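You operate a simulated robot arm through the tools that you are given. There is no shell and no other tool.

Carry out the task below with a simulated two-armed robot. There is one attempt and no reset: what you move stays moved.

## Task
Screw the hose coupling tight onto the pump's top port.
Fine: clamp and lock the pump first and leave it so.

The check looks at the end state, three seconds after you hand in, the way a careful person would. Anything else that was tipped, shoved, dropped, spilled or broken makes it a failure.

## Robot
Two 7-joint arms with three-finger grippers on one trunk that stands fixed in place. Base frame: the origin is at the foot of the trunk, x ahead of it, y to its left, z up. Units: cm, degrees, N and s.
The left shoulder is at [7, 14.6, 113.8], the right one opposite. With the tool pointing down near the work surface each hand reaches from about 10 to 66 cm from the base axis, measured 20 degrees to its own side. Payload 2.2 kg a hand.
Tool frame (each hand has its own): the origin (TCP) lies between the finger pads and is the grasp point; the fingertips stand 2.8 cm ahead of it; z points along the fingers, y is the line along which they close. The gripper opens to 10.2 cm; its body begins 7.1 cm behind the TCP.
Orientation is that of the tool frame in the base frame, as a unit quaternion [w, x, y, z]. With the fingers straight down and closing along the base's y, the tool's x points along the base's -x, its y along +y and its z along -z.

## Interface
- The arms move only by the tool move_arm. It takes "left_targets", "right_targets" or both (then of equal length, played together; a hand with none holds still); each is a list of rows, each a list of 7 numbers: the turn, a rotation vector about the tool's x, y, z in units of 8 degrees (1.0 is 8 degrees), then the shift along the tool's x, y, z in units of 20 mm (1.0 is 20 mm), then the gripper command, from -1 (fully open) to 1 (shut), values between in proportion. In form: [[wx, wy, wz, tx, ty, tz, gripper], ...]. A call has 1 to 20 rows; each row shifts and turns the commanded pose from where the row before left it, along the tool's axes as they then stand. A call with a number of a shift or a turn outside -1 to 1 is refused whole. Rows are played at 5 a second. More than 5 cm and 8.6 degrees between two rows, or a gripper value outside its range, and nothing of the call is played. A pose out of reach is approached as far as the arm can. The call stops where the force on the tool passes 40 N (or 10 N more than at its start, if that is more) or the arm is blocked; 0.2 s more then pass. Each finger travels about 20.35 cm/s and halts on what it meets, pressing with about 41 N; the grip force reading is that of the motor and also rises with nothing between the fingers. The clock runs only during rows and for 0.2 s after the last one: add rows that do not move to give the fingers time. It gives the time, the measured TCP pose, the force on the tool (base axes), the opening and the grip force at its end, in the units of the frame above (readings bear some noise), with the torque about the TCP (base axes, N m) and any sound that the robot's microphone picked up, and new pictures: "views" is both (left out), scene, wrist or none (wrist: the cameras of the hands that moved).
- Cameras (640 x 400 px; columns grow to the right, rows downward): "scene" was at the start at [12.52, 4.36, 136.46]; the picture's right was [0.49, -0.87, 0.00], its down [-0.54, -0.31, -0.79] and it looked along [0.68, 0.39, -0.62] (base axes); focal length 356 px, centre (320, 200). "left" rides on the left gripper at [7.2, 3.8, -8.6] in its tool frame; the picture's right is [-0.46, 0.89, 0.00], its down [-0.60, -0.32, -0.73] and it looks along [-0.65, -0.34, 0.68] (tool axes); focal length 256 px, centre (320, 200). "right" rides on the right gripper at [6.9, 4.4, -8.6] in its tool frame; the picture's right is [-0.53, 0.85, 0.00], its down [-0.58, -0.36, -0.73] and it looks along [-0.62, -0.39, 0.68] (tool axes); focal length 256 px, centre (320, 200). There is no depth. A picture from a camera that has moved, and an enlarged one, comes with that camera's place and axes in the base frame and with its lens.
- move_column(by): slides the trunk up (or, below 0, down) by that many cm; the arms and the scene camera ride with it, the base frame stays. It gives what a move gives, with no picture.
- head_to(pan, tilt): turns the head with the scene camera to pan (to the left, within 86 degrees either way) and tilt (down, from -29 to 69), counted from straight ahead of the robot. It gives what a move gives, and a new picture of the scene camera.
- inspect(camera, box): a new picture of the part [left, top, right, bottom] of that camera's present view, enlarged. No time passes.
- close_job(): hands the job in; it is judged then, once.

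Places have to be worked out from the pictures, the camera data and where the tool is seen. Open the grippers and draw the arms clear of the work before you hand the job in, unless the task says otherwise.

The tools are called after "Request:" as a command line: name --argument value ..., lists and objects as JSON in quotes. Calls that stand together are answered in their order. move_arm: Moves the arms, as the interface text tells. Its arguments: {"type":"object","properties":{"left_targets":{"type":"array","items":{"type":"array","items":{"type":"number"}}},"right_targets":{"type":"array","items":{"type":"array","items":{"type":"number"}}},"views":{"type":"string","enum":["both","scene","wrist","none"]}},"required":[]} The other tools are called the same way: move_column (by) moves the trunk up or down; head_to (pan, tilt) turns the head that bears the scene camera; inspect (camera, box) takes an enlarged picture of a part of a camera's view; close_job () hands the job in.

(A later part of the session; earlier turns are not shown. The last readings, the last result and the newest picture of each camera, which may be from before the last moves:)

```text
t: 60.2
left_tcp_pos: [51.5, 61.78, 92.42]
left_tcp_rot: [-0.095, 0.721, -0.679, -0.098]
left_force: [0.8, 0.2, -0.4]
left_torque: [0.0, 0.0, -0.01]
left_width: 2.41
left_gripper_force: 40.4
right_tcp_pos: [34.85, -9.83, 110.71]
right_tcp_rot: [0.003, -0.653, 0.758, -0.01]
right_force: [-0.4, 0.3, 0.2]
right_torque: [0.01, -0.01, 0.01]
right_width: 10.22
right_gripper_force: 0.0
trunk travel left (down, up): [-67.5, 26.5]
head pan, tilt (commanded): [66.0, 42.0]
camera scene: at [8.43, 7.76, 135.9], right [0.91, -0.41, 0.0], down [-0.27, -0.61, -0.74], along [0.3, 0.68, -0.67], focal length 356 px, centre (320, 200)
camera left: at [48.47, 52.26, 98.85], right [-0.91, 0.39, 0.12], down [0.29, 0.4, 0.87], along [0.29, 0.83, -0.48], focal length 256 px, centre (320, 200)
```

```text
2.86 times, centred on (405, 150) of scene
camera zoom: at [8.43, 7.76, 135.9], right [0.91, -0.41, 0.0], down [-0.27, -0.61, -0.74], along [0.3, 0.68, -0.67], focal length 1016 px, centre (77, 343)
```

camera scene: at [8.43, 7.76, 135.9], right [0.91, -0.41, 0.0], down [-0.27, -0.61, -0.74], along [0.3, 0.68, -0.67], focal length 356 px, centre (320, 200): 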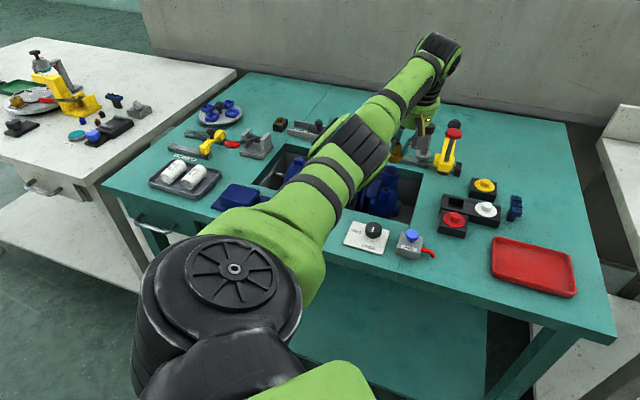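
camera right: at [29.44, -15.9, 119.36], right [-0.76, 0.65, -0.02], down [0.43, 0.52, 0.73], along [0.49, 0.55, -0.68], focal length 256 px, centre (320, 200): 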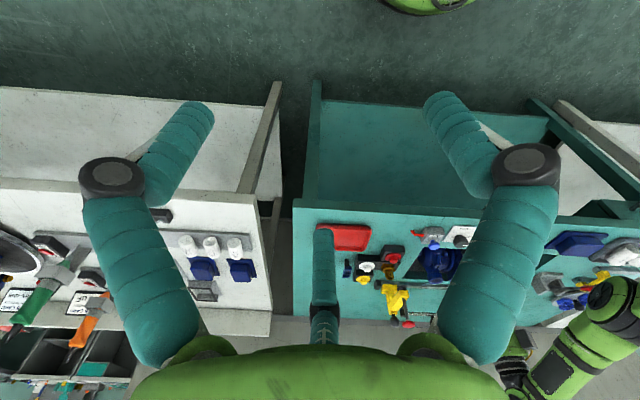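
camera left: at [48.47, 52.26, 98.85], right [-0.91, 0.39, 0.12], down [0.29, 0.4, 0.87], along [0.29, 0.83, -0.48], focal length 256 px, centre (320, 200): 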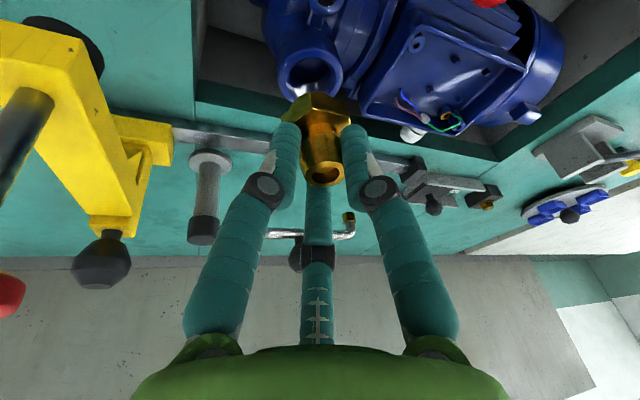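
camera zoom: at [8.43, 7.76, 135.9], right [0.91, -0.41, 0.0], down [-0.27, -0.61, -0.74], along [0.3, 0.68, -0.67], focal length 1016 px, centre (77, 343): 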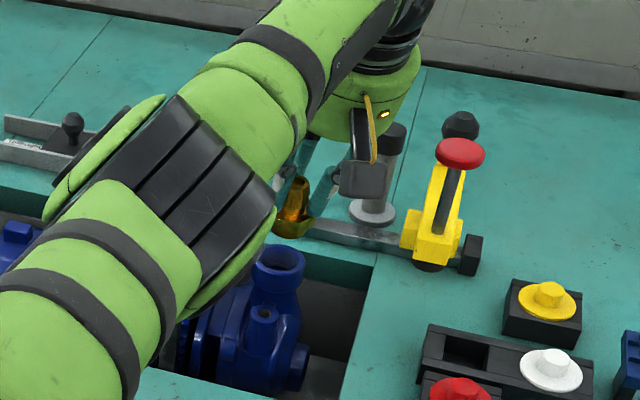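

The coupling still sits in the hand exactly as in its holder (upright), and the port top triangulates to ≈[51.75, 63.2, 83.4]. I move over the port axis and lower ~2 cm, then check alignment.

Request:
move_arm --left_targets '[[0, 0, 0, -0.245, -0.09, 0.07, 1], [0, 0, 0, -0.245, -0.09, 0.07, 1], [0, 0, 0, 0.138, 0, 0.481, 1], [0, 0, 0, 0.138, 0, 0.481, 1], [0, 0, 0, 0, 0, 0, 1]]' --views "both"

Request:
inspect --camera "left" --box '[220, 30, 420, 230]'

Request:
inspect --camera "scene" --box '[340, 120, 440, 200]'

Request:
inspect --camera "right" --box '[410, 230, 490, 300]'

```text
t: 61.4
left_tcp_pos: [51.92, 62.79, 90.6]
left_tcp_rot: [-0.095, 0.722, -0.678, -0.098]
left_force: [-0.6, 0.2, -1.2]
left_torque: [0.04, -0.01, -0.05]
left_width: 2.4
left_gripper_force: 41.0
right_tcp_pos: [34.82, -9.8, 110.73]
right_tcp_rot: [0.003, -0.653, 0.758, -0.01]
right_force: [0.0, 0.1, 0.1]
right_torque: [-0.01, 0.02, -0.01]
right_width: 10.19
right_gripper_force: 0.1
trunk travel left (down, up): [-67.5, 26.5]
head pan, tilt (commanded): [66.0, 42.0]
camera scene: at [8.43, 7.74, 135.91], right [0.91, -0.41, 0.0], down [-0.27, -0.61, -0.74], along [0.3, 0.68, -0.67], focal length 356 px, centre (320, 200)
camera left: at [48.76, 53.28, 96.88], right [-0.91, 0.39, 0.12], down [0.29, 0.4, 0.87], along [0.29, 0.83, -0.48], focal length 256 px, centre (320, 200)
```

scene: 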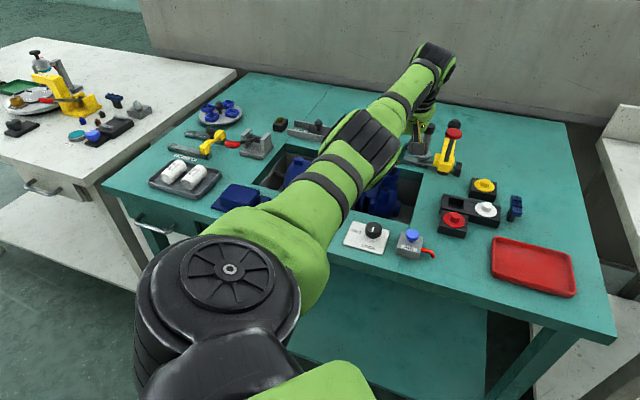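
left: 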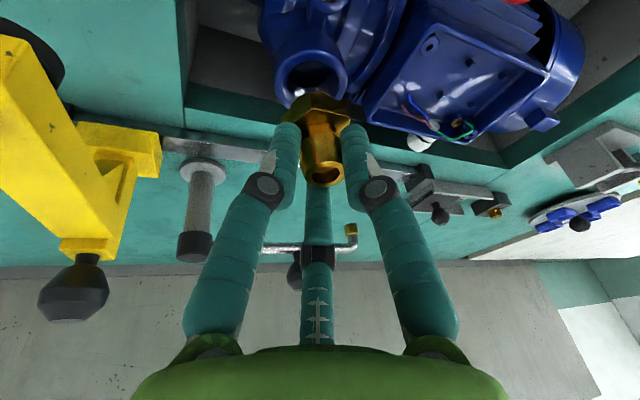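

```text
2.00 times, centred on (320, 130) of left
camera zoom: at [48.76, 53.28, 96.88], right [-0.91, 0.39, 0.12], down [0.29, 0.4, 0.87], along [0.29, 0.83, -0.48], focal length 512 px, centre (320, 340)
```

zoom: 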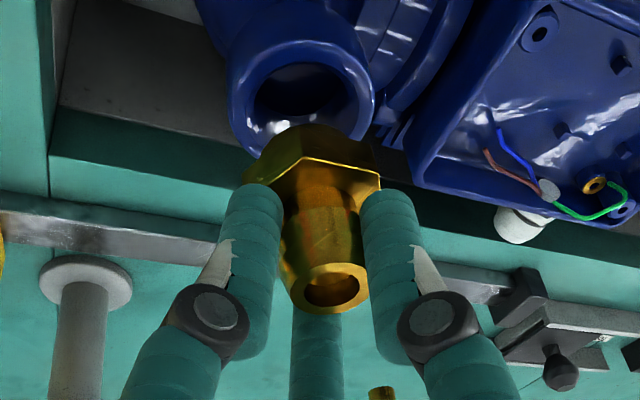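

```text
5.00 times, centred on (390, 160) of scene
camera zoom: at [8.43, 7.74, 135.91], right [0.91, -0.41, 0.0], down [-0.27, -0.61, -0.74], along [0.3, 0.68, -0.67], focal length 1778 px, centre (-30, 400)
```

zoom: 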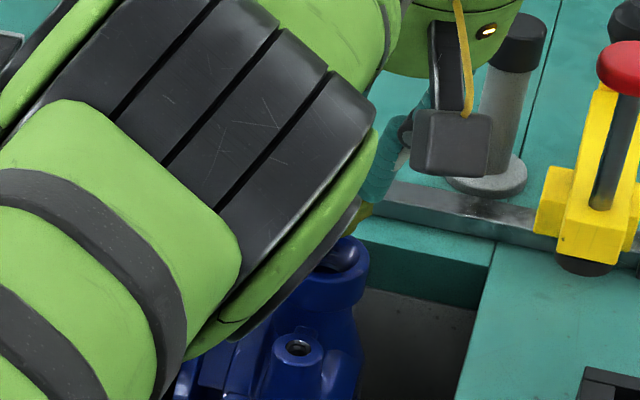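

```text
5.71 times, centred on (450, 265) of right
camera zoom: at [29.37, -15.88, 119.36], right [-0.76, 0.65, -0.02], down [0.43, 0.52, 0.73], along [0.49, 0.55, -0.68], focal length 1463 px, centre (-423, -171)
```

zoom: 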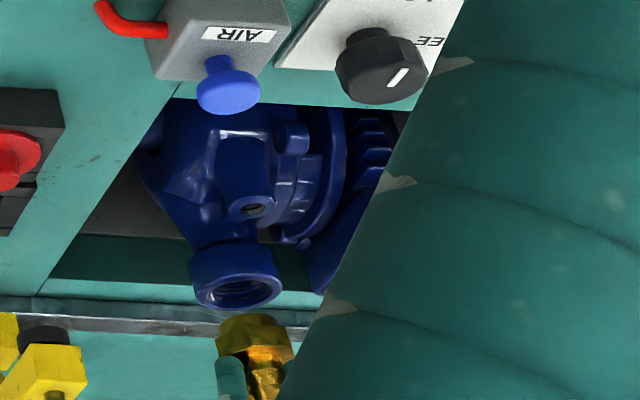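

The coupling looks roughly over the port but about 4 mm too far outward. I correct by that amount and lower another 1.2 cm for a closer comparison.

Request:
move_arm --left_targets '[[0, 0, 0, 0.165, 0.06, -0.047, 1], [0, 0, 0, 0.083, 0, 0.288, 1], [0, 0, 0, 0.083, 0, 0.288, 1], [0, 0, 0, 0, 0, 0, 1]]' --views "wrist"

Request:
inspect --camera "left" --box '[250, 60, 390, 200]'

Request:
inspect --camera "right" --box '[410, 230, 490, 300]'

```text
t: 62.4
left_tcp_pos: [51.91, 62.41, 89.26]
left_tcp_rot: [-0.096, 0.721, -0.679, -0.099]
left_force: [0.0, 0.5, -1.5]
left_torque: [0.02, -0.04, -0.01]
left_width: 2.39
left_gripper_force: 41.3
right_tcp_pos: [34.79, -9.83, 110.6]
right_tcp_rot: [0.005, -0.652, 0.758, -0.009]
right_force: [-0.7, 0.3, -0.2]
right_torque: [0.01, 0.01, 0.01]
right_width: 10.19
right_gripper_force: 0.0
trunk travel left (down, up): [-67.5, 26.5]
head pan, tilt (commanded): [66.0, 42.0]
camera left: at [48.71, 52.93, 95.63], right [-0.91, 0.39, 0.12], down [0.29, 0.4, 0.87], along [0.29, 0.83, -0.48], focal length 256 px, centre (320, 200)
```

left: 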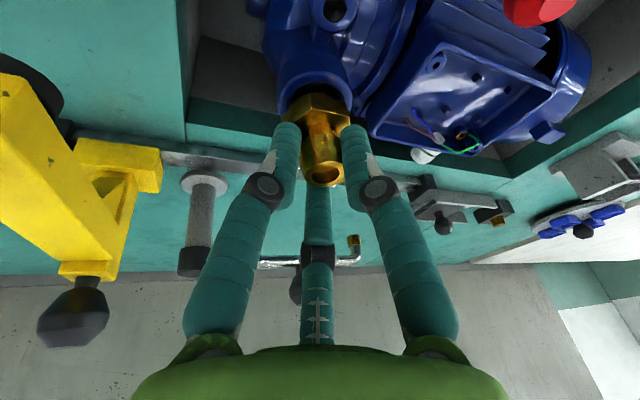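

```text
2.86 times, centred on (320, 130) of left
camera zoom: at [48.71, 52.93, 95.63], right [-0.91, 0.39, 0.12], down [0.29, 0.4, 0.87], along [0.29, 0.83, -0.48], focal length 731 px, centre (320, 400)
```

zoom: 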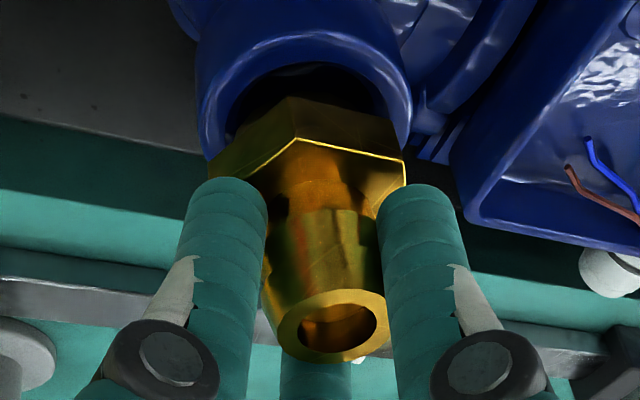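

```text
5.71 times, centred on (450, 265) of right
camera zoom: at [29.37, -15.87, 119.36], right [-0.76, 0.65, -0.02], down [0.43, 0.52, 0.73], along [0.49, 0.55, -0.68], focal length 1463 px, centre (-423, -171)
```

zoom: 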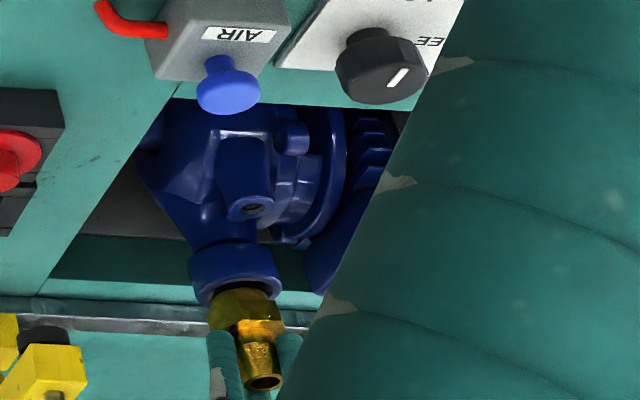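

Request:
inspect --camera "left" --box '[275, 75, 365, 145]'

Request:
inspect --camera "right" --box '[435, 265, 475, 295]'

```text
5.71 times, centred on (320, 110) of left
camera zoom: at [48.71, 52.93, 95.63], right [-0.91, 0.39, 0.12], down [0.29, 0.4, 0.87], along [0.29, 0.83, -0.48], focal length 1463 px, centre (320, 714)
```

zoom: 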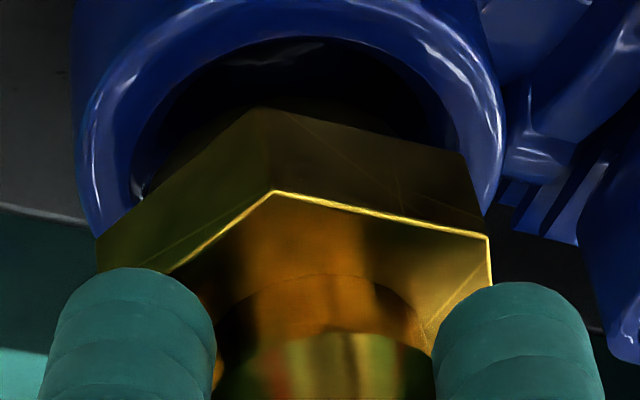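

```text
13.33 times, centred on (455, 280) of right
camera zoom: at [29.37, -15.87, 119.36], right [-0.76, 0.65, -0.02], down [0.43, 0.52, 0.73], along [0.49, 0.55, -0.68], focal length 3413 px, centre (-1480, -867)
```

zoom: 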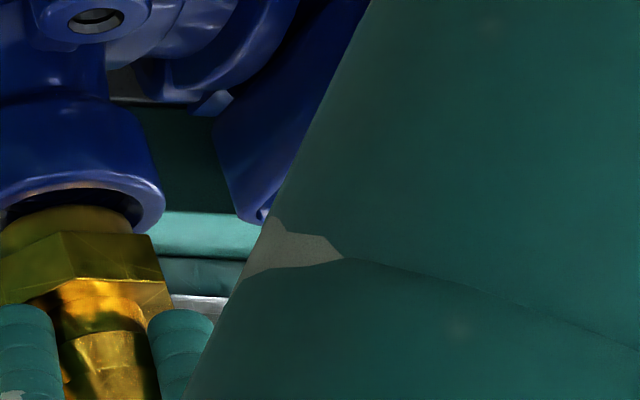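

Laterally the thread lines up with the port bore; depth is uncertain by a few mm. I lower in small steps and watch the contact force.

Request:
move_arm --left_targets '[[0, 0, 0, 0.0345, 0, 0.12, 1], [0, 0, 0, 0.0345, 0, 0.12, 1], [0, 0, 0, 0, 0, 0, 1]]' --views "none"

Request:
inspect --camera "left" --box '[275, 75, 365, 145]'

Request:
inspect --camera "right" --box '[435, 265, 475, 295]'

```text
t: 63.2
left_tcp_pos: [51.81, 62.49, 89.14]
left_tcp_rot: [-0.1, 0.722, -0.678, -0.097]
left_force: [2.0, 5.2, 17.1]
left_torque: [0.21, 0.06, -0.02]
left_width: 2.38
left_gripper_force: 41.2
right_tcp_pos: [34.71, -10.03, 110.63]
right_tcp_rot: [0.004, -0.653, 0.758, -0.01]
right_force: [-0.4, -0.7, -0.4]
right_torque: [-0.01, 0.03, -0.03]
right_width: 10.2
right_gripper_force: 0.0
trunk travel left (down, up): [-67.5, 26.5]
head pan, tilt (commanded): [66.0, 42.0]
```

```text
5.71 times, centred on (320, 110) of left
camera zoom: at [48.6, 52.84, 95.49], right [-0.91, 0.39, 0.12], down [0.29, 0.4, 0.87], along [0.29, 0.83, -0.47], focal length 1463 px, centre (320, 714)
```

zoom: 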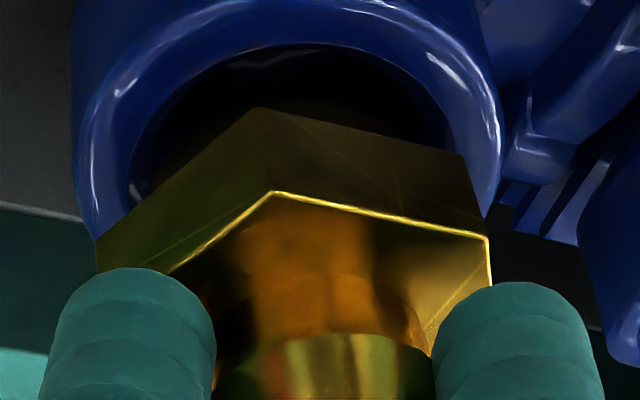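

```text
13.33 times, centred on (455, 280) of right
camera zoom: at [29.19, -16.06, 119.41], right [-0.76, 0.65, -0.02], down [0.43, 0.52, 0.74], along [0.49, 0.55, -0.68], focal length 3413 px, centre (-1480, -867)
```

zoom: 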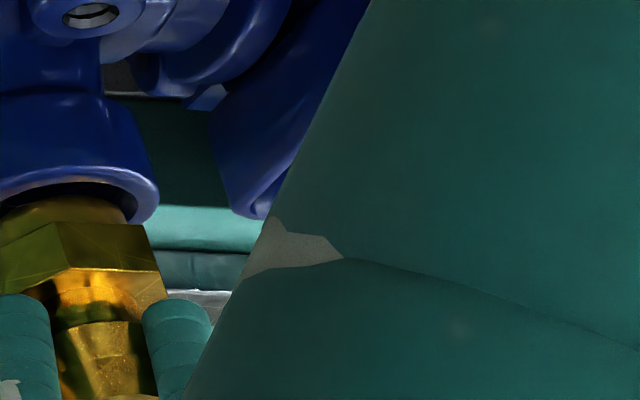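

There is 17 N of contact with the thread centered on the bore in both views, so it is resting at the thread's start. I turn clockwise about the coupling's own axis by 32° with this light pressure and check.

Request:
move_arm --left_targets '[[0.2756, 0, 0.9613, 0, 0.027, 0, 1], [0.2756, 0, 0.9613, 0, 0.027, 0, 1], [0.2756, 0, 0.9613, 0, 0.027, 0, 1], [0.2756, 0, 0.9613, 0, 0.027, 0, 1], [0, 0, 0, 0, 0, 0, 1]]' --views "both"

Request:
inspect --camera "left" --box '[250, 60, 390, 200]'

Request:
inspect --camera "right" --box '[420, 245, 480, 295]'

```text
t: 64.4
left_tcp_pos: [51.45, 62.35, 88.82]
left_tcp_rot: [0.115, -0.507, 0.852, 0.068]
left_force: [-8.1, -6.4, 0.5]
left_torque: [-0.47, 1.19, 0.03]
left_width: 2.44
left_gripper_force: 40.8
right_tcp_pos: [34.66, -10.04, 110.7]
right_tcp_rot: [0.004, -0.652, 0.758, -0.009]
right_force: [0.4, -0.6, -0.2]
right_torque: [0.01, -0.01, -0.01]
right_width: 10.2
right_gripper_force: 0.0
trunk travel left (down, up): [-67.5, 26.5]
head pan, tilt (commanded): [66.0, 42.0]
camera scene: at [8.27, 7.6, 135.92], right [0.91, -0.41, 0.0], down [-0.27, -0.61, -0.74], along [0.3, 0.68, -0.67], focal length 356 px, centre (320, 200)
camera left: at [43.73, 55.99, 95.17], right [-0.56, 0.82, 0.12], down [0.46, 0.19, 0.87], along [0.68, 0.55, -0.48], focal length 256 px, centre (320, 200)
```

scene: 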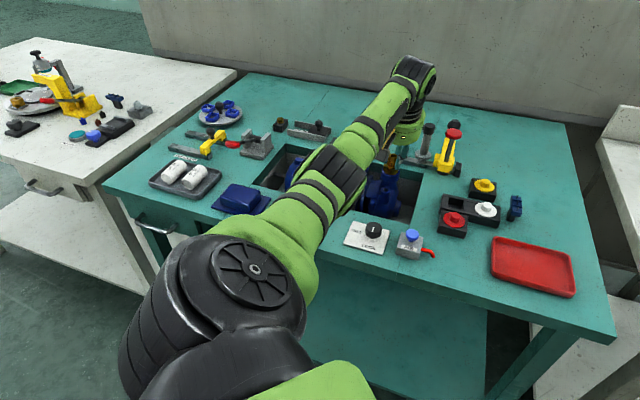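
left: 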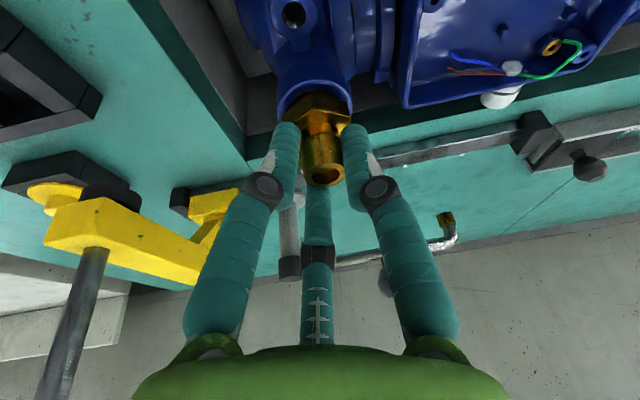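

```text
2.86 times, centred on (320, 130) of left
camera zoom: at [43.73, 55.99, 95.17], right [-0.56, 0.82, 0.12], down [0.46, 0.19, 0.87], along [0.68, 0.55, -0.48], focal length 731 px, centre (320, 400)
```

zoom: 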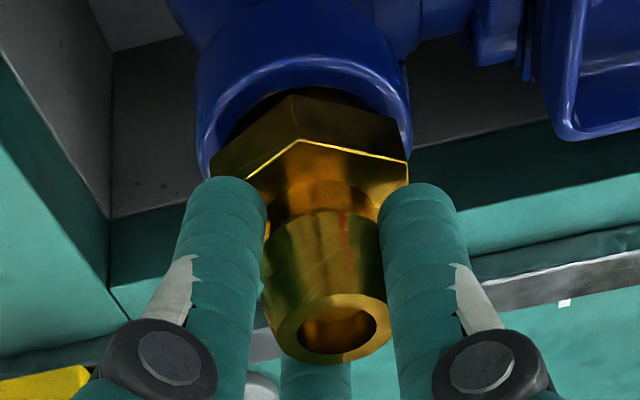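

```text
8.00 times, centred on (450, 270) of right
camera zoom: at [29.24, -16.0, 119.37], right [-0.76, 0.65, -0.02], down [0.43, 0.52, 0.73], along [0.49, 0.55, -0.68], focal length 2048 px, centre (-720, -360)
```

zoom: 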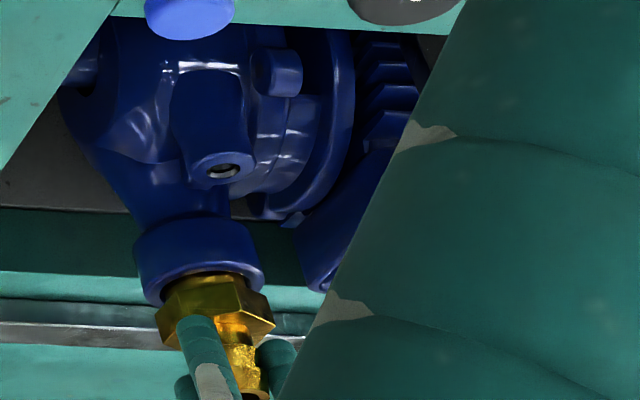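

The coupling turns with the hand and has sunk 3 mm; a 10 N sideways load shows my turning center was a few mm off. I correct for that, add slight downward pressure, and turn another 40°.

Request:
move_arm --left_targets '[[0, 0, 0, 0.108, 0.064, 0.047, 1], [0.2756, 0, 0.9613, 0, 0.044, 0.0, 1], [0.2756, 0, 0.9613, 0, 0.044, 0.0, 1], [0.2756, 0, 0.9613, 0, 0.044, 0.0, 1], [0.2756, 0, 0.9613, 0, 0.044, 0.0, 1], [0.2756, 0, 0.9613, 0, 0.044, 0.0, 1], [0, 0, 0, 0, 0, 0, 1]]' --views "wrist"

Request:
inspect --camera "left" --box '[250, 60, 390, 200]'

Request:
inspect --camera "right" --box '[420, 245, 480, 295]'

```text
t: 66.0
left_tcp_pos: [51.07, 62.64, 88.71]
left_tcp_rot: [0.137, -0.184, 0.973, 0.024]
left_force: [-5.0, -6.4, 0.0]
left_torque: [-0.04, 0.95, -0.03]
left_width: 2.45
left_gripper_force: 40.4
right_tcp_pos: [34.82, -9.98, 110.74]
right_tcp_rot: [0.005, -0.652, 0.758, -0.009]
right_force: [0.0, 0.0, 0.1]
right_torque: [0.04, -0.02, 0.0]
right_width: 10.2
right_gripper_force: 0.1
trunk travel left (down, up): [-67.5, 26.5]
head pan, tilt (commanded): [66.0, 42.0]
camera left: at [41.09, 62.73, 95.04], right [0.09, 0.99, 0.12], down [0.47, -0.15, 0.87], along [0.88, -0.02, -0.48], focal length 256 px, centre (320, 200)
```

left: 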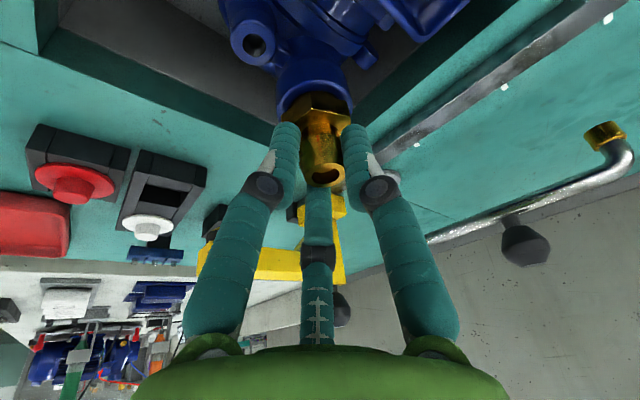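

```text
2.86 times, centred on (320, 130) of left
camera zoom: at [41.09, 62.73, 95.04], right [0.09, 0.99, 0.12], down [0.47, -0.15, 0.87], along [0.88, -0.02, -0.48], focal length 731 px, centre (320, 400)
```

zoom: 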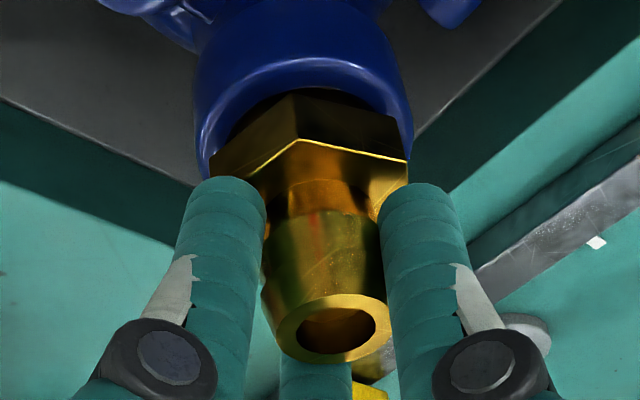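

```text
8.00 times, centred on (450, 270) of right
camera zoom: at [29.3, -15.99, 119.36], right [-0.76, 0.65, -0.02], down [0.43, 0.52, 0.73], along [0.49, 0.55, -0.68], focal length 2048 px, centre (-720, -360)
```

zoom: 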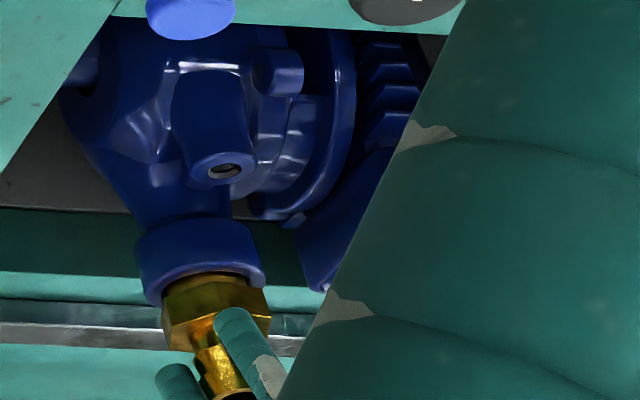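

The coupling follows (72° so far) and the port axis resolves to [51.54, 63.05]. I finish this stroke with 24° more, then open the fingers and see that the coupling stands on its own.

Request:
move_arm --left_targets '[[0, 0, 0, 0.053, -0.032, 0.03, 1], [0.2756, 0, 0.9613, 0.0126, 0.043, -0.0036, 1], [0.2756, 0, 0.9613, 0.0126, 0.043, -0.0036, 1], [0.2756, 0, 0.9613, 0.0126, 0.043, -0.0036, 1], [0, 0, 0, 0, 0, 0, 1], [0, 0, 0, 0, 0, 0, 0.6], [0, 0, 0, 0, 0, 0, 0.18], [0, 0, 0, 0, 0, 0, 0.18]]' --views "wrist"

Request:
inspect --camera "left" --box '[250, 60, 390, 200]'

Request:
inspect --camera "right" --box '[420, 245, 480, 295]'

```text
t: 67.8
left_tcp_pos: [50.96, 62.79, 88.66]
left_tcp_rot: [0.14, 0.02, 0.99, -0.004]
left_force: [-0.6, 0.0, 0.2]
left_torque: [0.01, -0.03, 0.01]
left_width: 4.18
left_gripper_force: 0.1
right_tcp_pos: [34.81, -9.81, 110.72]
right_tcp_rot: [0.004, -0.652, 0.758, -0.01]
right_force: [-0.1, 0.8, 0.2]
right_torque: [0.01, -0.02, -0.04]
right_width: 10.19
right_gripper_force: 0.0
trunk travel left (down, up): [-67.5, 26.5]
head pan, tilt (commanded): [66.0, 42.0]
camera left: at [41.82, 67.06, 94.85], right [0.48, 0.87, 0.13], down [0.36, -0.33, 0.87], along [0.8, -0.38, -0.47], focal length 256 px, centre (320, 200)
```

left: 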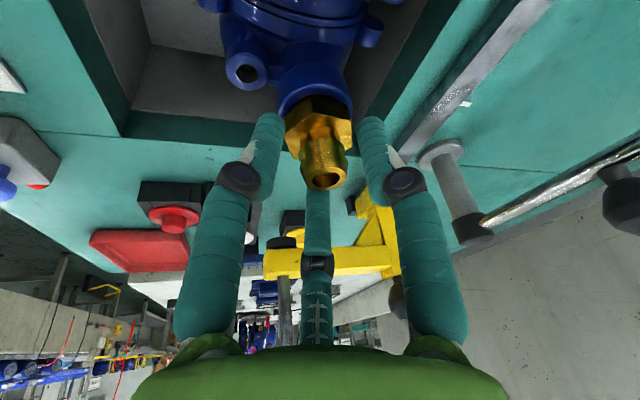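

```text
2.86 times, centred on (320, 130) of left
camera zoom: at [41.82, 67.06, 94.85], right [0.48, 0.87, 0.13], down [0.36, -0.33, 0.87], along [0.8, -0.38, -0.47], focal length 731 px, centre (320, 400)
```

zoom: 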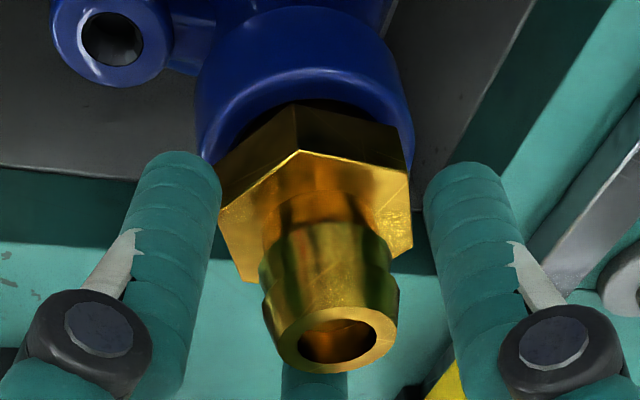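

```text
8.00 times, centred on (450, 270) of right
camera zoom: at [29.38, -15.9, 119.36], right [-0.76, 0.65, -0.02], down [0.43, 0.52, 0.73], along [0.49, 0.55, -0.68], focal length 2048 px, centre (-720, -360)
```

zoom: 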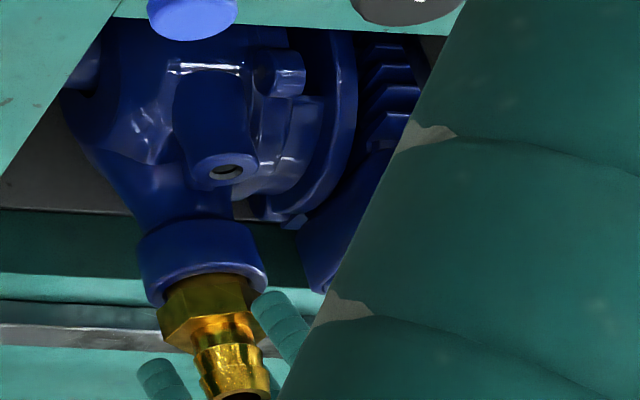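

The coupling stands upright in the port by itself. I swing the open hand back counterclockwise 104° around it and regrip.

Request:
move_arm --left_targets '[[-0.2756, 0, -0.9613, -0.018, -0.041, 0.005, 0.18], [-0.2756, 0, -0.9613, -0.018, -0.041, 0.005, 0.18], [-0.2756, 0, -0.9613, -0.018, -0.041, 0.005, 0.18], [-0.2756, 0, -0.9613, -0.018, -0.041, 0.005, 0.18], [-0.2756, 0, -0.9613, -0.018, -0.041, 0.005, 0.18], [-0.2756, 0, -0.9613, -0.018, -0.041, 0.005, 0.18], [-0.2756, 0, -0.9613, -0.018, -0.041, 0.005, 0.18], [-0.2756, 0, -0.9613, -0.018, -0.041, 0.005, 0.18], [-0.2756, 0, -0.9613, -0.018, -0.041, 0.005, 0.18], [-0.2756, 0, -0.9613, -0.018, -0.041, 0.005, 0.18], [-0.2756, 0, -0.9613, -0.018, -0.041, 0.005, 0.18], [-0.2756, 0, -0.9613, -0.018, -0.041, 0.005, 0.18], [-0.2756, 0, -0.9613, -0.018, -0.041, 0.005, 0.18], [0, 0, 0, 0, 0, 0, 0.18]]' --views "wrist"

Request:
inspect --camera "left" --box '[250, 60, 390, 200]'

Request:
inspect --camera "right" --box '[420, 245, 480, 295]'

```text
t: 70.8
left_tcp_pos: [51.96, 62.58, 88.7]
left_tcp_rot: [-0.087, 0.768, -0.626, -0.104]
left_force: [0.4, -0.6, 0.1]
left_torque: [-0.04, -0.01, -0.03]
left_width: 4.19
left_gripper_force: 0.5
right_tcp_pos: [34.75, -9.84, 110.71]
right_tcp_rot: [0.003, -0.653, 0.758, -0.009]
right_force: [-0.9, 0.0, 0.3]
right_torque: [-0.01, -0.03, -0.03]
right_width: 10.22
right_gripper_force: 0.0
trunk travel left (down, up): [-67.5, 26.5]
head pan, tilt (commanded): [66.0, 42.0]
camera left: at [50.05, 52.65, 94.97], right [-0.96, 0.26, 0.12], down [0.23, 0.44, 0.87], along [0.17, 0.86, -0.48], focal length 256 px, centre (320, 200)
```

left: 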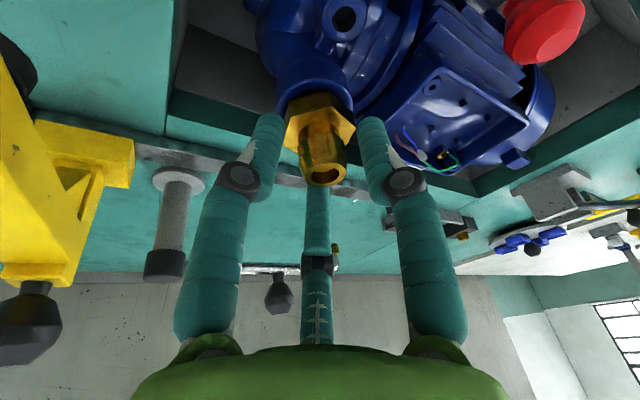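

```text
2.86 times, centred on (320, 130) of left
camera zoom: at [50.05, 52.65, 94.97], right [-0.96, 0.26, 0.12], down [0.23, 0.44, 0.87], along [0.17, 0.86, -0.48], focal length 731 px, centre (320, 400)
```

zoom: 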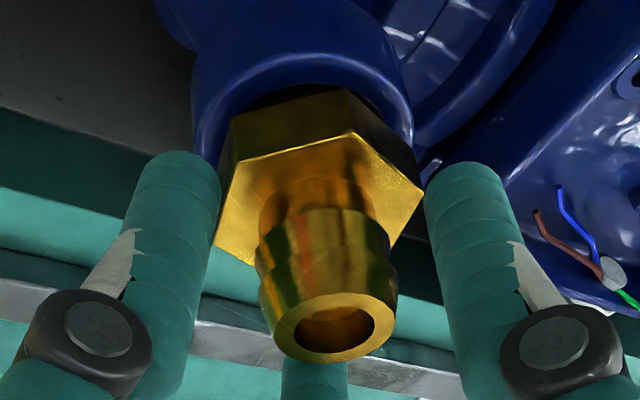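

```text
8.00 times, centred on (450, 270) of right
camera zoom: at [29.36, -15.85, 119.37], right [-0.76, 0.65, -0.02], down [0.43, 0.52, 0.73], along [0.49, 0.55, -0.68], focal length 2048 px, centre (-720, -360)
```

zoom: 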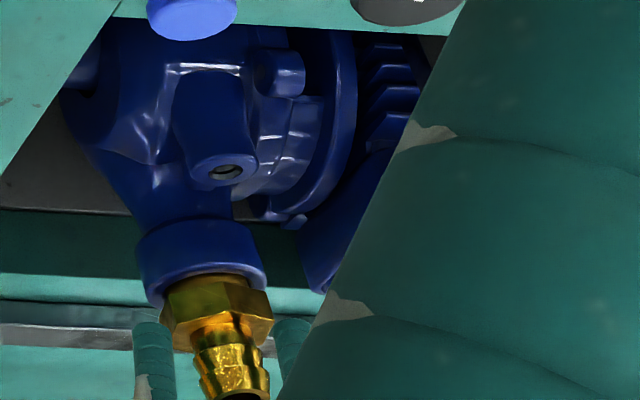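

The coupling is undisturbed. I close on the barb again and make the next clockwise stroke of 112°.

Request:
move_arm --left_targets '[[0, 0, 0, 0, 0, 0, 0.6], [0, 0, 0, 0, 0, 0, 1], [0, 0, 0, 0, 0, 0, 1], [0.2756, 0, 0.9613, 0.0126, 0.043, -0.0036, 1], [0.2756, 0, 0.9613, 0.0126, 0.043, -0.0036, 1], [0.2756, 0, 0.9613, 0.0126, 0.043, -0.0036, 1], [0.2756, 0, 0.9613, 0.0126, 0.043, -0.0036, 1], [0, 0, 0, 0, 0, 0, 1]]' --views "none"

Request:
inspect --camera "left" --box '[250, 60, 390, 200]'

```text
t: 72.6
left_tcp_pos: [51.35, 62.29, 88.68]
left_tcp_rot: [0.114, -0.564, 0.814, 0.077]
left_force: [-0.8, -3.2, 0.5]
left_torque: [-0.46, 0.02, 0.0]
left_width: 2.45
left_gripper_force: 41.4
right_tcp_pos: [34.9, -9.94, 110.82]
right_tcp_rot: [0.004, -0.653, 0.757, -0.009]
right_force: [0.4, -0.7, -0.5]
right_torque: [0.01, 0.0, 0.01]
right_width: 10.19
right_gripper_force: 0.1
trunk travel left (down, up): [-67.5, 26.5]
head pan, tilt (commanded): [66.0, 42.0]
```

```text
2.86 times, centred on (320, 130) of left
camera zoom: at [44.76, 54.98, 94.99], right [-0.67, 0.73, 0.12], down [0.43, 0.25, 0.87], along [0.6, 0.64, -0.48], focal length 731 px, centre (320, 400)
```

zoom: 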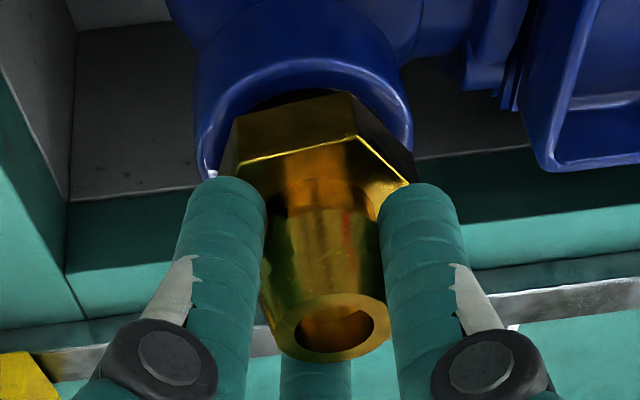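

It follows with little side force. I continue the stroke 80° more, then open.

Request:
move_arm --left_targets '[[0.2756, 0, 0.9613, 0.0126, 0.043, -0.0036, 1], [0.2756, 0, 0.9613, 0.0126, 0.043, -0.0036, 1], [0.2756, 0, 0.9613, 0.0126, 0.043, -0.0036, 1], [0.2756, 0, 0.9613, 0.0126, 0.043, -0.0036, 1], [0.2756, 0, 0.9613, 0.0126, 0.043, -0.0036, 1], [0.2756, 0, 0.9613, 0.0126, 0.043, -0.0036, 1], [0.2756, 0, 0.9613, 0.0126, 0.043, -0.0036, 1], [0.2756, 0, 0.9613, 0.0126, 0.043, -0.0036, 1], [0.2756, 0, 0.9613, 0.0126, 0.043, -0.0036, 1], [0.2756, 0, 0.9613, 0.0126, 0.043, -0.0036, 1], [0, 0, 0, 0, 0, 0, 1]]' --views "wrist"

Request:
inspect --camera "left" --box '[250, 60, 390, 200]'

Request:
inspect --camera "right" --box '[420, 245, 480, 295]'

```text
t: 75.0
left_tcp_pos: [50.98, 62.92, 88.49]
left_tcp_rot: [0.139, 0.091, 0.986, -0.015]
left_force: [8.0, -3.0, 0.7]
left_torque: [-0.14, 0.35, 0.0]
left_width: 2.43
left_gripper_force: 40.7
right_tcp_pos: [35.04, -9.88, 110.68]
right_tcp_rot: [0.002, -0.653, 0.757, -0.009]
right_force: [-0.5, 0.1, -0.7]
right_torque: [0.0, -0.04, 0.0]
right_width: 10.2
right_gripper_force: 0.1
trunk travel left (down, up): [-67.5, 26.5]
head pan, tilt (commanded): [66.0, 42.0]
camera left: at [42.63, 68.34, 94.84], right [0.6, 0.79, 0.13], down [0.31, -0.38, 0.87], along [0.73, -0.49, -0.47], focal length 256 px, centre (320, 200)
```

left: 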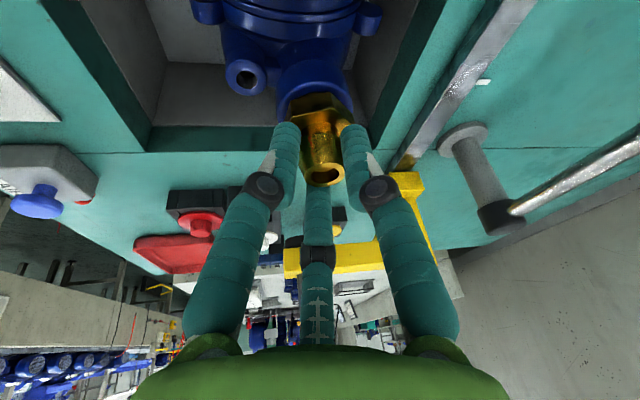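

```text
2.86 times, centred on (320, 130) of left
camera zoom: at [42.63, 68.34, 94.84], right [0.6, 0.79, 0.13], down [0.31, -0.38, 0.87], along [0.73, -0.49, -0.47], focal length 731 px, centre (320, 400)
```

zoom: 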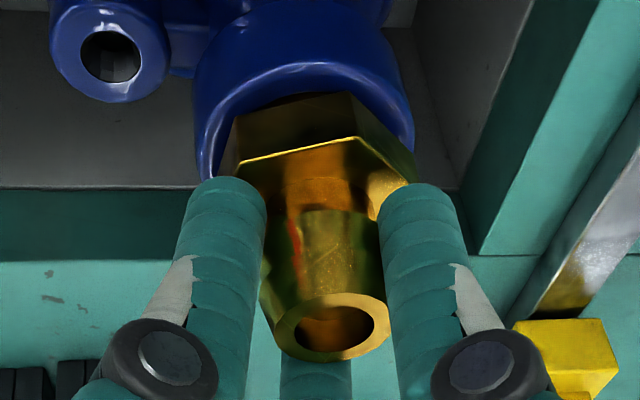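

```text
8.00 times, centred on (450, 270) of right
camera zoom: at [29.55, -15.94, 119.31], right [-0.76, 0.65, -0.02], down [0.43, 0.52, 0.73], along [0.49, 0.55, -0.68], focal length 2048 px, centre (-720, -360)
```

zoom: 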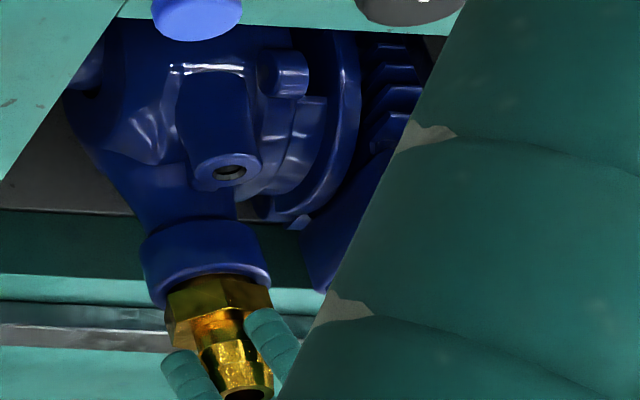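

Another 112° done; the hand has dropped with the coupling to z≈88.5, so it is threading in. I open, swing back 112°, and regrip in one go.

Request:
move_arm --left_targets '[[0, 0, 0, 0, 0, 0, 0.6], [0, 0, 0, 0, 0, 0, 0.18], [0, 0, 0, 0, 0, 0, 0.18], [-0.2756, 0, -0.9613, -0.018, -0.041, 0.005, 0.18], [-0.2756, 0, -0.9613, -0.018, -0.041, 0.005, 0.18], [-0.2756, 0, -0.9613, -0.018, -0.041, 0.005, 0.18], [-0.2756, 0, -0.9613, -0.018, -0.041, 0.005, 0.18], [-0.2756, 0, -0.9613, -0.018, -0.041, 0.005, 0.18], [-0.2756, 0, -0.9613, -0.018, -0.041, 0.005, 0.18], [-0.2756, 0, -0.9613, -0.018, -0.041, 0.005, 0.18], [-0.2756, 0, -0.9613, -0.018, -0.041, 0.005, 0.18], [-0.2756, 0, -0.9613, -0.018, -0.041, 0.005, 0.18], [-0.2756, 0, -0.9613, -0.018, -0.041, 0.005, 0.18], [-0.2756, 0, -0.9613, -0.018, -0.041, 0.005, 0.18], [-0.2756, 0, -0.9613, -0.018, -0.041, 0.005, 0.18], [-0.2756, 0, -0.9613, -0.018, -0.041, 0.005, 0.18], [-0.2756, 0, -0.9613, -0.018, -0.041, 0.005, 0.18], [0, 0, 0, 0, 0, 0, 0.18]]' --views "wrist"

Request:
inspect --camera "left" --box '[250, 60, 390, 200]'

Request:
inspect --camera "right" --box '[425, 255, 475, 295]'

```text
t: 78.8
left_tcp_pos: [51.84, 62.66, 88.65]
left_tcp_rot: [-0.088, 0.767, -0.627, -0.104]
left_force: [0.2, 0.1, -0.4]
left_torque: [0.0, 0.04, 0.03]
left_width: 4.17
left_gripper_force: 0.0
right_tcp_pos: [35.0, -9.84, 110.72]
right_tcp_rot: [0.004, -0.653, 0.757, -0.01]
right_force: [-0.1, -0.1, 0.0]
right_torque: [0.0, -0.01, 0.0]
right_width: 10.21
right_gripper_force: 0.1
trunk travel left (down, up): [-67.5, 26.5]
head pan, tilt (commanded): [66.0, 42.0]
camera left: at [50.02, 52.68, 95.03], right [-0.96, 0.26, 0.12], down [0.23, 0.44, 0.87], along [0.17, 0.86, -0.48], focal length 256 px, centre (320, 200)
```

left: 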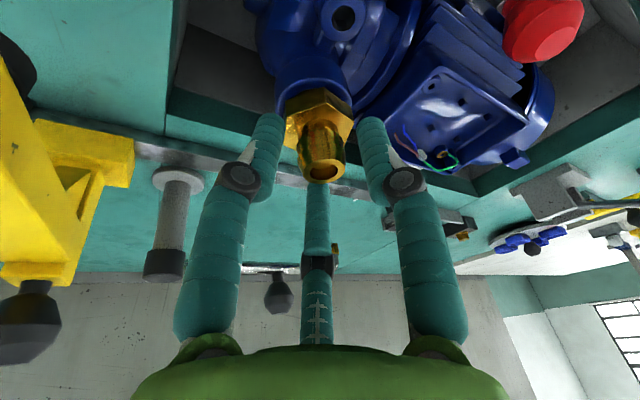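

```text
2.86 times, centred on (320, 130) of left
camera zoom: at [50.02, 52.68, 95.03], right [-0.96, 0.26, 0.12], down [0.23, 0.44, 0.87], along [0.17, 0.86, -0.48], focal length 731 px, centre (320, 400)
```

zoom: 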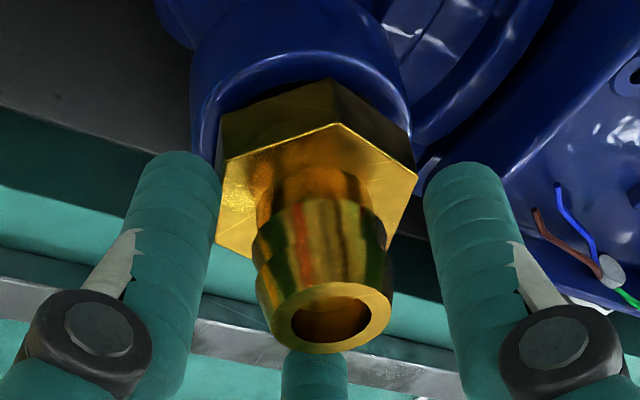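

```text
10.00 times, centred on (450, 275) of right
camera zoom: at [29.36, -15.85, 119.37], right [-0.76, 0.65, -0.02], down [0.43, 0.52, 0.73], along [0.49, 0.55, -0.68], focal length 2560 px, centre (-980, -550)
```

zoom: 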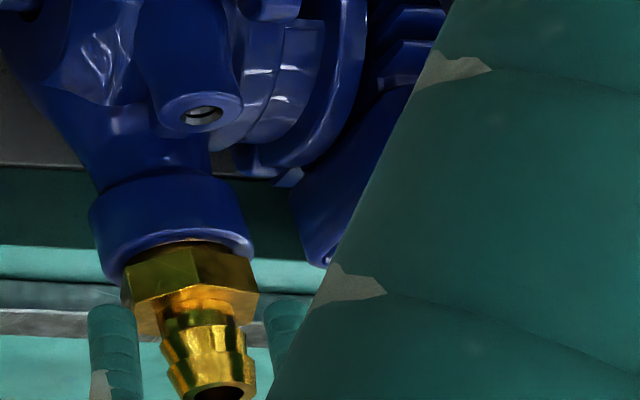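

The coupling is ~2 mm lower than a stroke ago at the same hand pose, so the thread is taking up. I run a full regrip-and-turn stroke of 112° with slight downward following, then release.

Request:
move_arm --left_targets '[[0, 0, 0, 0.02, 0, 0.07, 0.6], [0, 0, 0, 0, 0, 0, 1], [0, 0, 0, 0, 0, 0, 1], [0.2756, 0, 0.9613, 0.0141, 0.043, 0.0017, 1], [0.2756, 0, 0.9613, 0.0141, 0.043, 0.0017, 1], [0.2756, 0, 0.9613, 0.0141, 0.043, 0.0017, 1], [0.2756, 0, 0.9613, 0.0141, 0.043, 0.0017, 1], [0.2756, 0, 0.9613, 0.0141, 0.043, 0.0017, 1], [0.2756, 0, 0.9613, 0.0141, 0.043, 0.0017, 1], [0.2756, 0, 0.9613, 0.0141, 0.043, 0.0017, 1], [0.2756, 0, 0.9613, 0.0141, 0.043, 0.0017, 1], [0.2756, 0, 0.9613, 0.0141, 0.043, 0.0017, 1], [0.2756, 0, 0.9613, 0.0141, 0.043, 0.0017, 1], [0.2756, 0, 0.9613, 0.0141, 0.043, 0.0017, 1], [0.2756, 0, 0.9613, 0.0141, 0.043, 0.0017, 1], [0.2756, 0, 0.9613, 0.0141, 0.043, 0.0017, 1], [0.2756, 0, 0.9613, 0.0141, 0.043, 0.0017, 1], [0, 0, 0, 0, 0, 0, 1]]' --views "wrist"

Request:
inspect --camera "left" --box '[250, 60, 390, 200]'

```text
t: 82.6
left_tcp_pos: [50.99, 62.85, 88.37]
left_tcp_rot: [0.14, 0.09, 0.986, -0.014]
left_force: [13.5, 0.0, 6.7]
left_torque: [-0.16, 0.11, 0.0]
left_width: 2.42
left_gripper_force: 40.8
right_tcp_pos: [35.09, -9.97, 110.6]
right_tcp_rot: [0.004, -0.653, 0.757, -0.009]
right_force: [0.7, -0.5, -0.5]
right_torque: [0.0, 0.0, 0.03]
right_width: 10.21
right_gripper_force: 0.0
trunk travel left (down, up): [-67.5, 26.5]
head pan, tilt (commanded): [66.0, 42.0]
camera left: at [42.61, 68.33, 94.69], right [0.6, 0.79, 0.13], down [0.31, -0.38, 0.87], along [0.74, -0.48, -0.47], focal length 256 px, centre (320, 200)
```

left: 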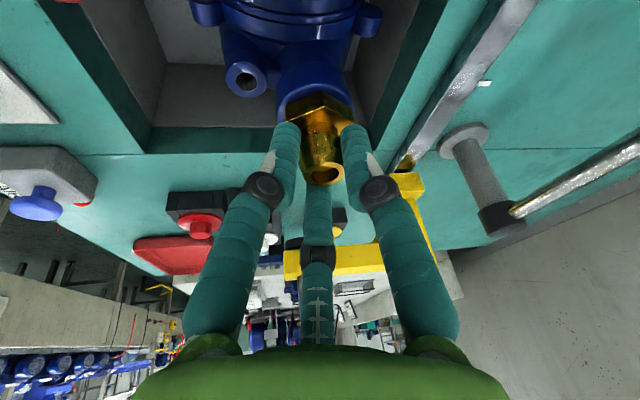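

```text
2.86 times, centred on (320, 130) of left
camera zoom: at [42.61, 68.33, 94.69], right [0.6, 0.79, 0.13], down [0.31, -0.38, 0.87], along [0.74, -0.48, -0.47], focal length 731 px, centre (320, 400)
```

zoom: 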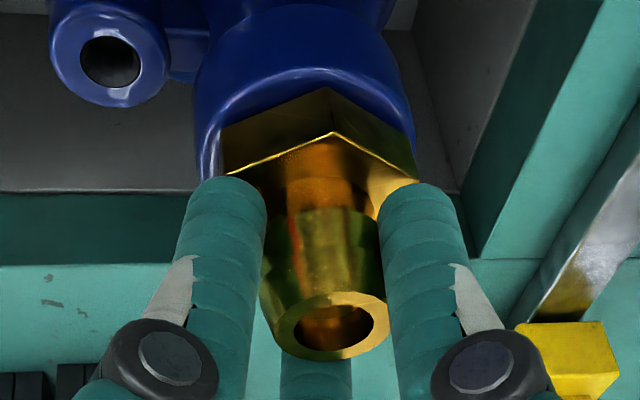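

Another stroke is in (hand now at z≈88.4) with a 13 N side load from my turning center; I open, re-center by 2.5 mm, and swing back 112°.

Request:
move_arm --left_targets '[[0, 0, 0, -0.05, 0.01, 0.015, 1], [0, 0, 0, 0, 0, 0, 0.6], [0, 0, 0, -0.068, 0.012, 0.02, 0.18], [0, 0, 0, 0, 0, 0, 0.18], [-0.2756, 0, -0.9613, -0.005, -0.038, 0.0015, 0.18], [-0.2756, 0, -0.9613, -0.005, -0.038, 0.0015, 0.18], [-0.2756, 0, -0.9613, -0.005, -0.038, 0.0015, 0.18], [-0.2756, 0, -0.9613, -0.005, -0.038, 0.0015, 0.18], [-0.2756, 0, -0.9613, -0.005, -0.038, 0.0015, 0.18], [-0.2756, 0, -0.9613, -0.005, -0.038, 0.0015, 0.18], [-0.2756, 0, -0.9613, -0.005, -0.038, 0.0015, 0.18], [-0.2756, 0, -0.9613, -0.005, -0.038, 0.0015, 0.18], [-0.2756, 0, -0.9613, -0.005, -0.038, 0.0015, 0.18], [-0.2756, 0, -0.9613, -0.005, -0.038, 0.0015, 0.18], [-0.2756, 0, -0.9613, -0.005, -0.038, 0.0015, 0.18], [-0.2756, 0, -0.9613, -0.005, -0.038, 0.0015, 0.18], [-0.2756, 0, -0.9613, -0.005, -0.038, 0.0015, 0.18], [-0.2756, 0, -0.9613, -0.005, -0.038, 0.0015, 0.18], [0, 0, 0, 0, 0, 0, 0.18]]' --views "wrist"

Request:
inspect --camera "left" --box '[250, 60, 390, 200]'

Request:
inspect --camera "right" --box '[425, 255, 475, 295]'

```text
t: 86.6
left_tcp_pos: [51.83, 62.37, 88.4]
left_tcp_rot: [-0.087, 0.767, -0.627, -0.106]
left_force: [0.0, -0.1, -1.3]
left_torque: [-0.02, 0.0, 0.01]
left_width: 4.21
left_gripper_force: 0.1
right_tcp_pos: [34.77, -9.77, 110.62]
right_tcp_rot: [0.003, -0.653, 0.757, -0.01]
right_force: [0.3, 1.0, -0.8]
right_torque: [-0.01, 0.0, -0.05]
right_width: 10.2
right_gripper_force: 0.2
trunk travel left (down, up): [-67.5, 26.5]
head pan, tilt (commanded): [66.0, 42.0]
camera left: at [49.99, 52.45, 94.78], right [-0.96, 0.26, 0.12], down [0.23, 0.44, 0.87], along [0.17, 0.86, -0.48], focal length 256 px, centre (320, 200)
```

left: 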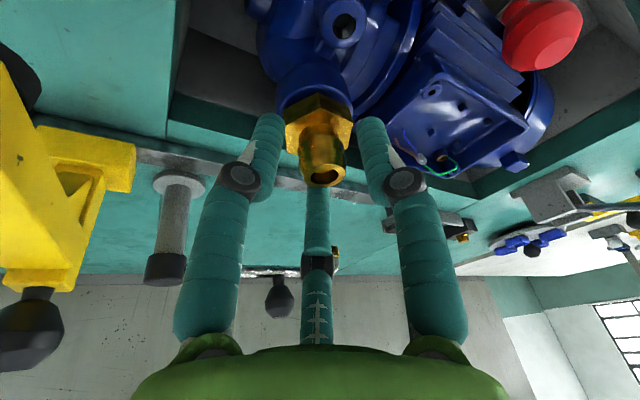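

```text
2.86 times, centred on (320, 130) of left
camera zoom: at [49.99, 52.45, 94.78], right [-0.96, 0.26, 0.12], down [0.23, 0.44, 0.87], along [0.17, 0.86, -0.48], focal length 731 px, centre (320, 400)
```

zoom: 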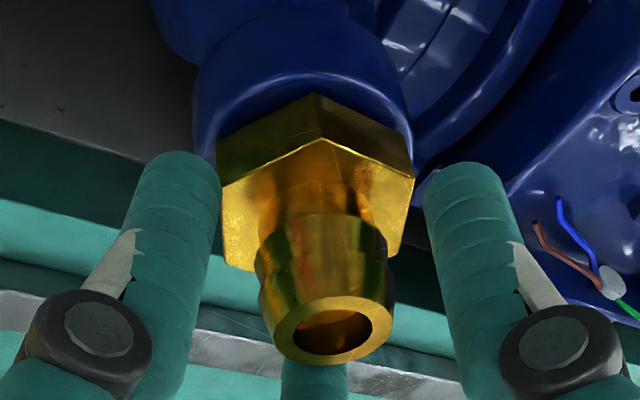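

```text
10.00 times, centred on (450, 275) of right
camera zoom: at [29.37, -15.86, 119.37], right [-0.76, 0.65, -0.02], down [0.43, 0.52, 0.73], along [0.49, 0.55, -0.68], focal length 2560 px, centre (-980, -550)
```

zoom: 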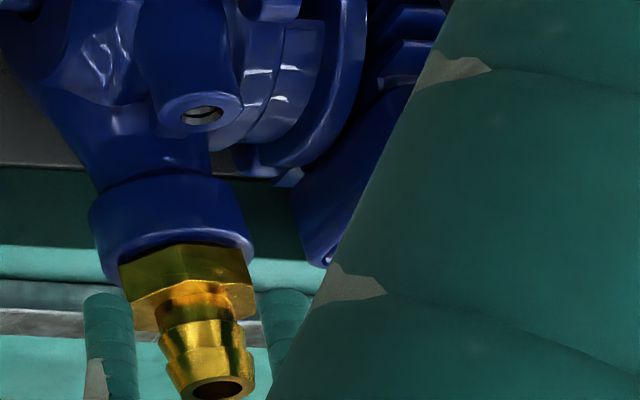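

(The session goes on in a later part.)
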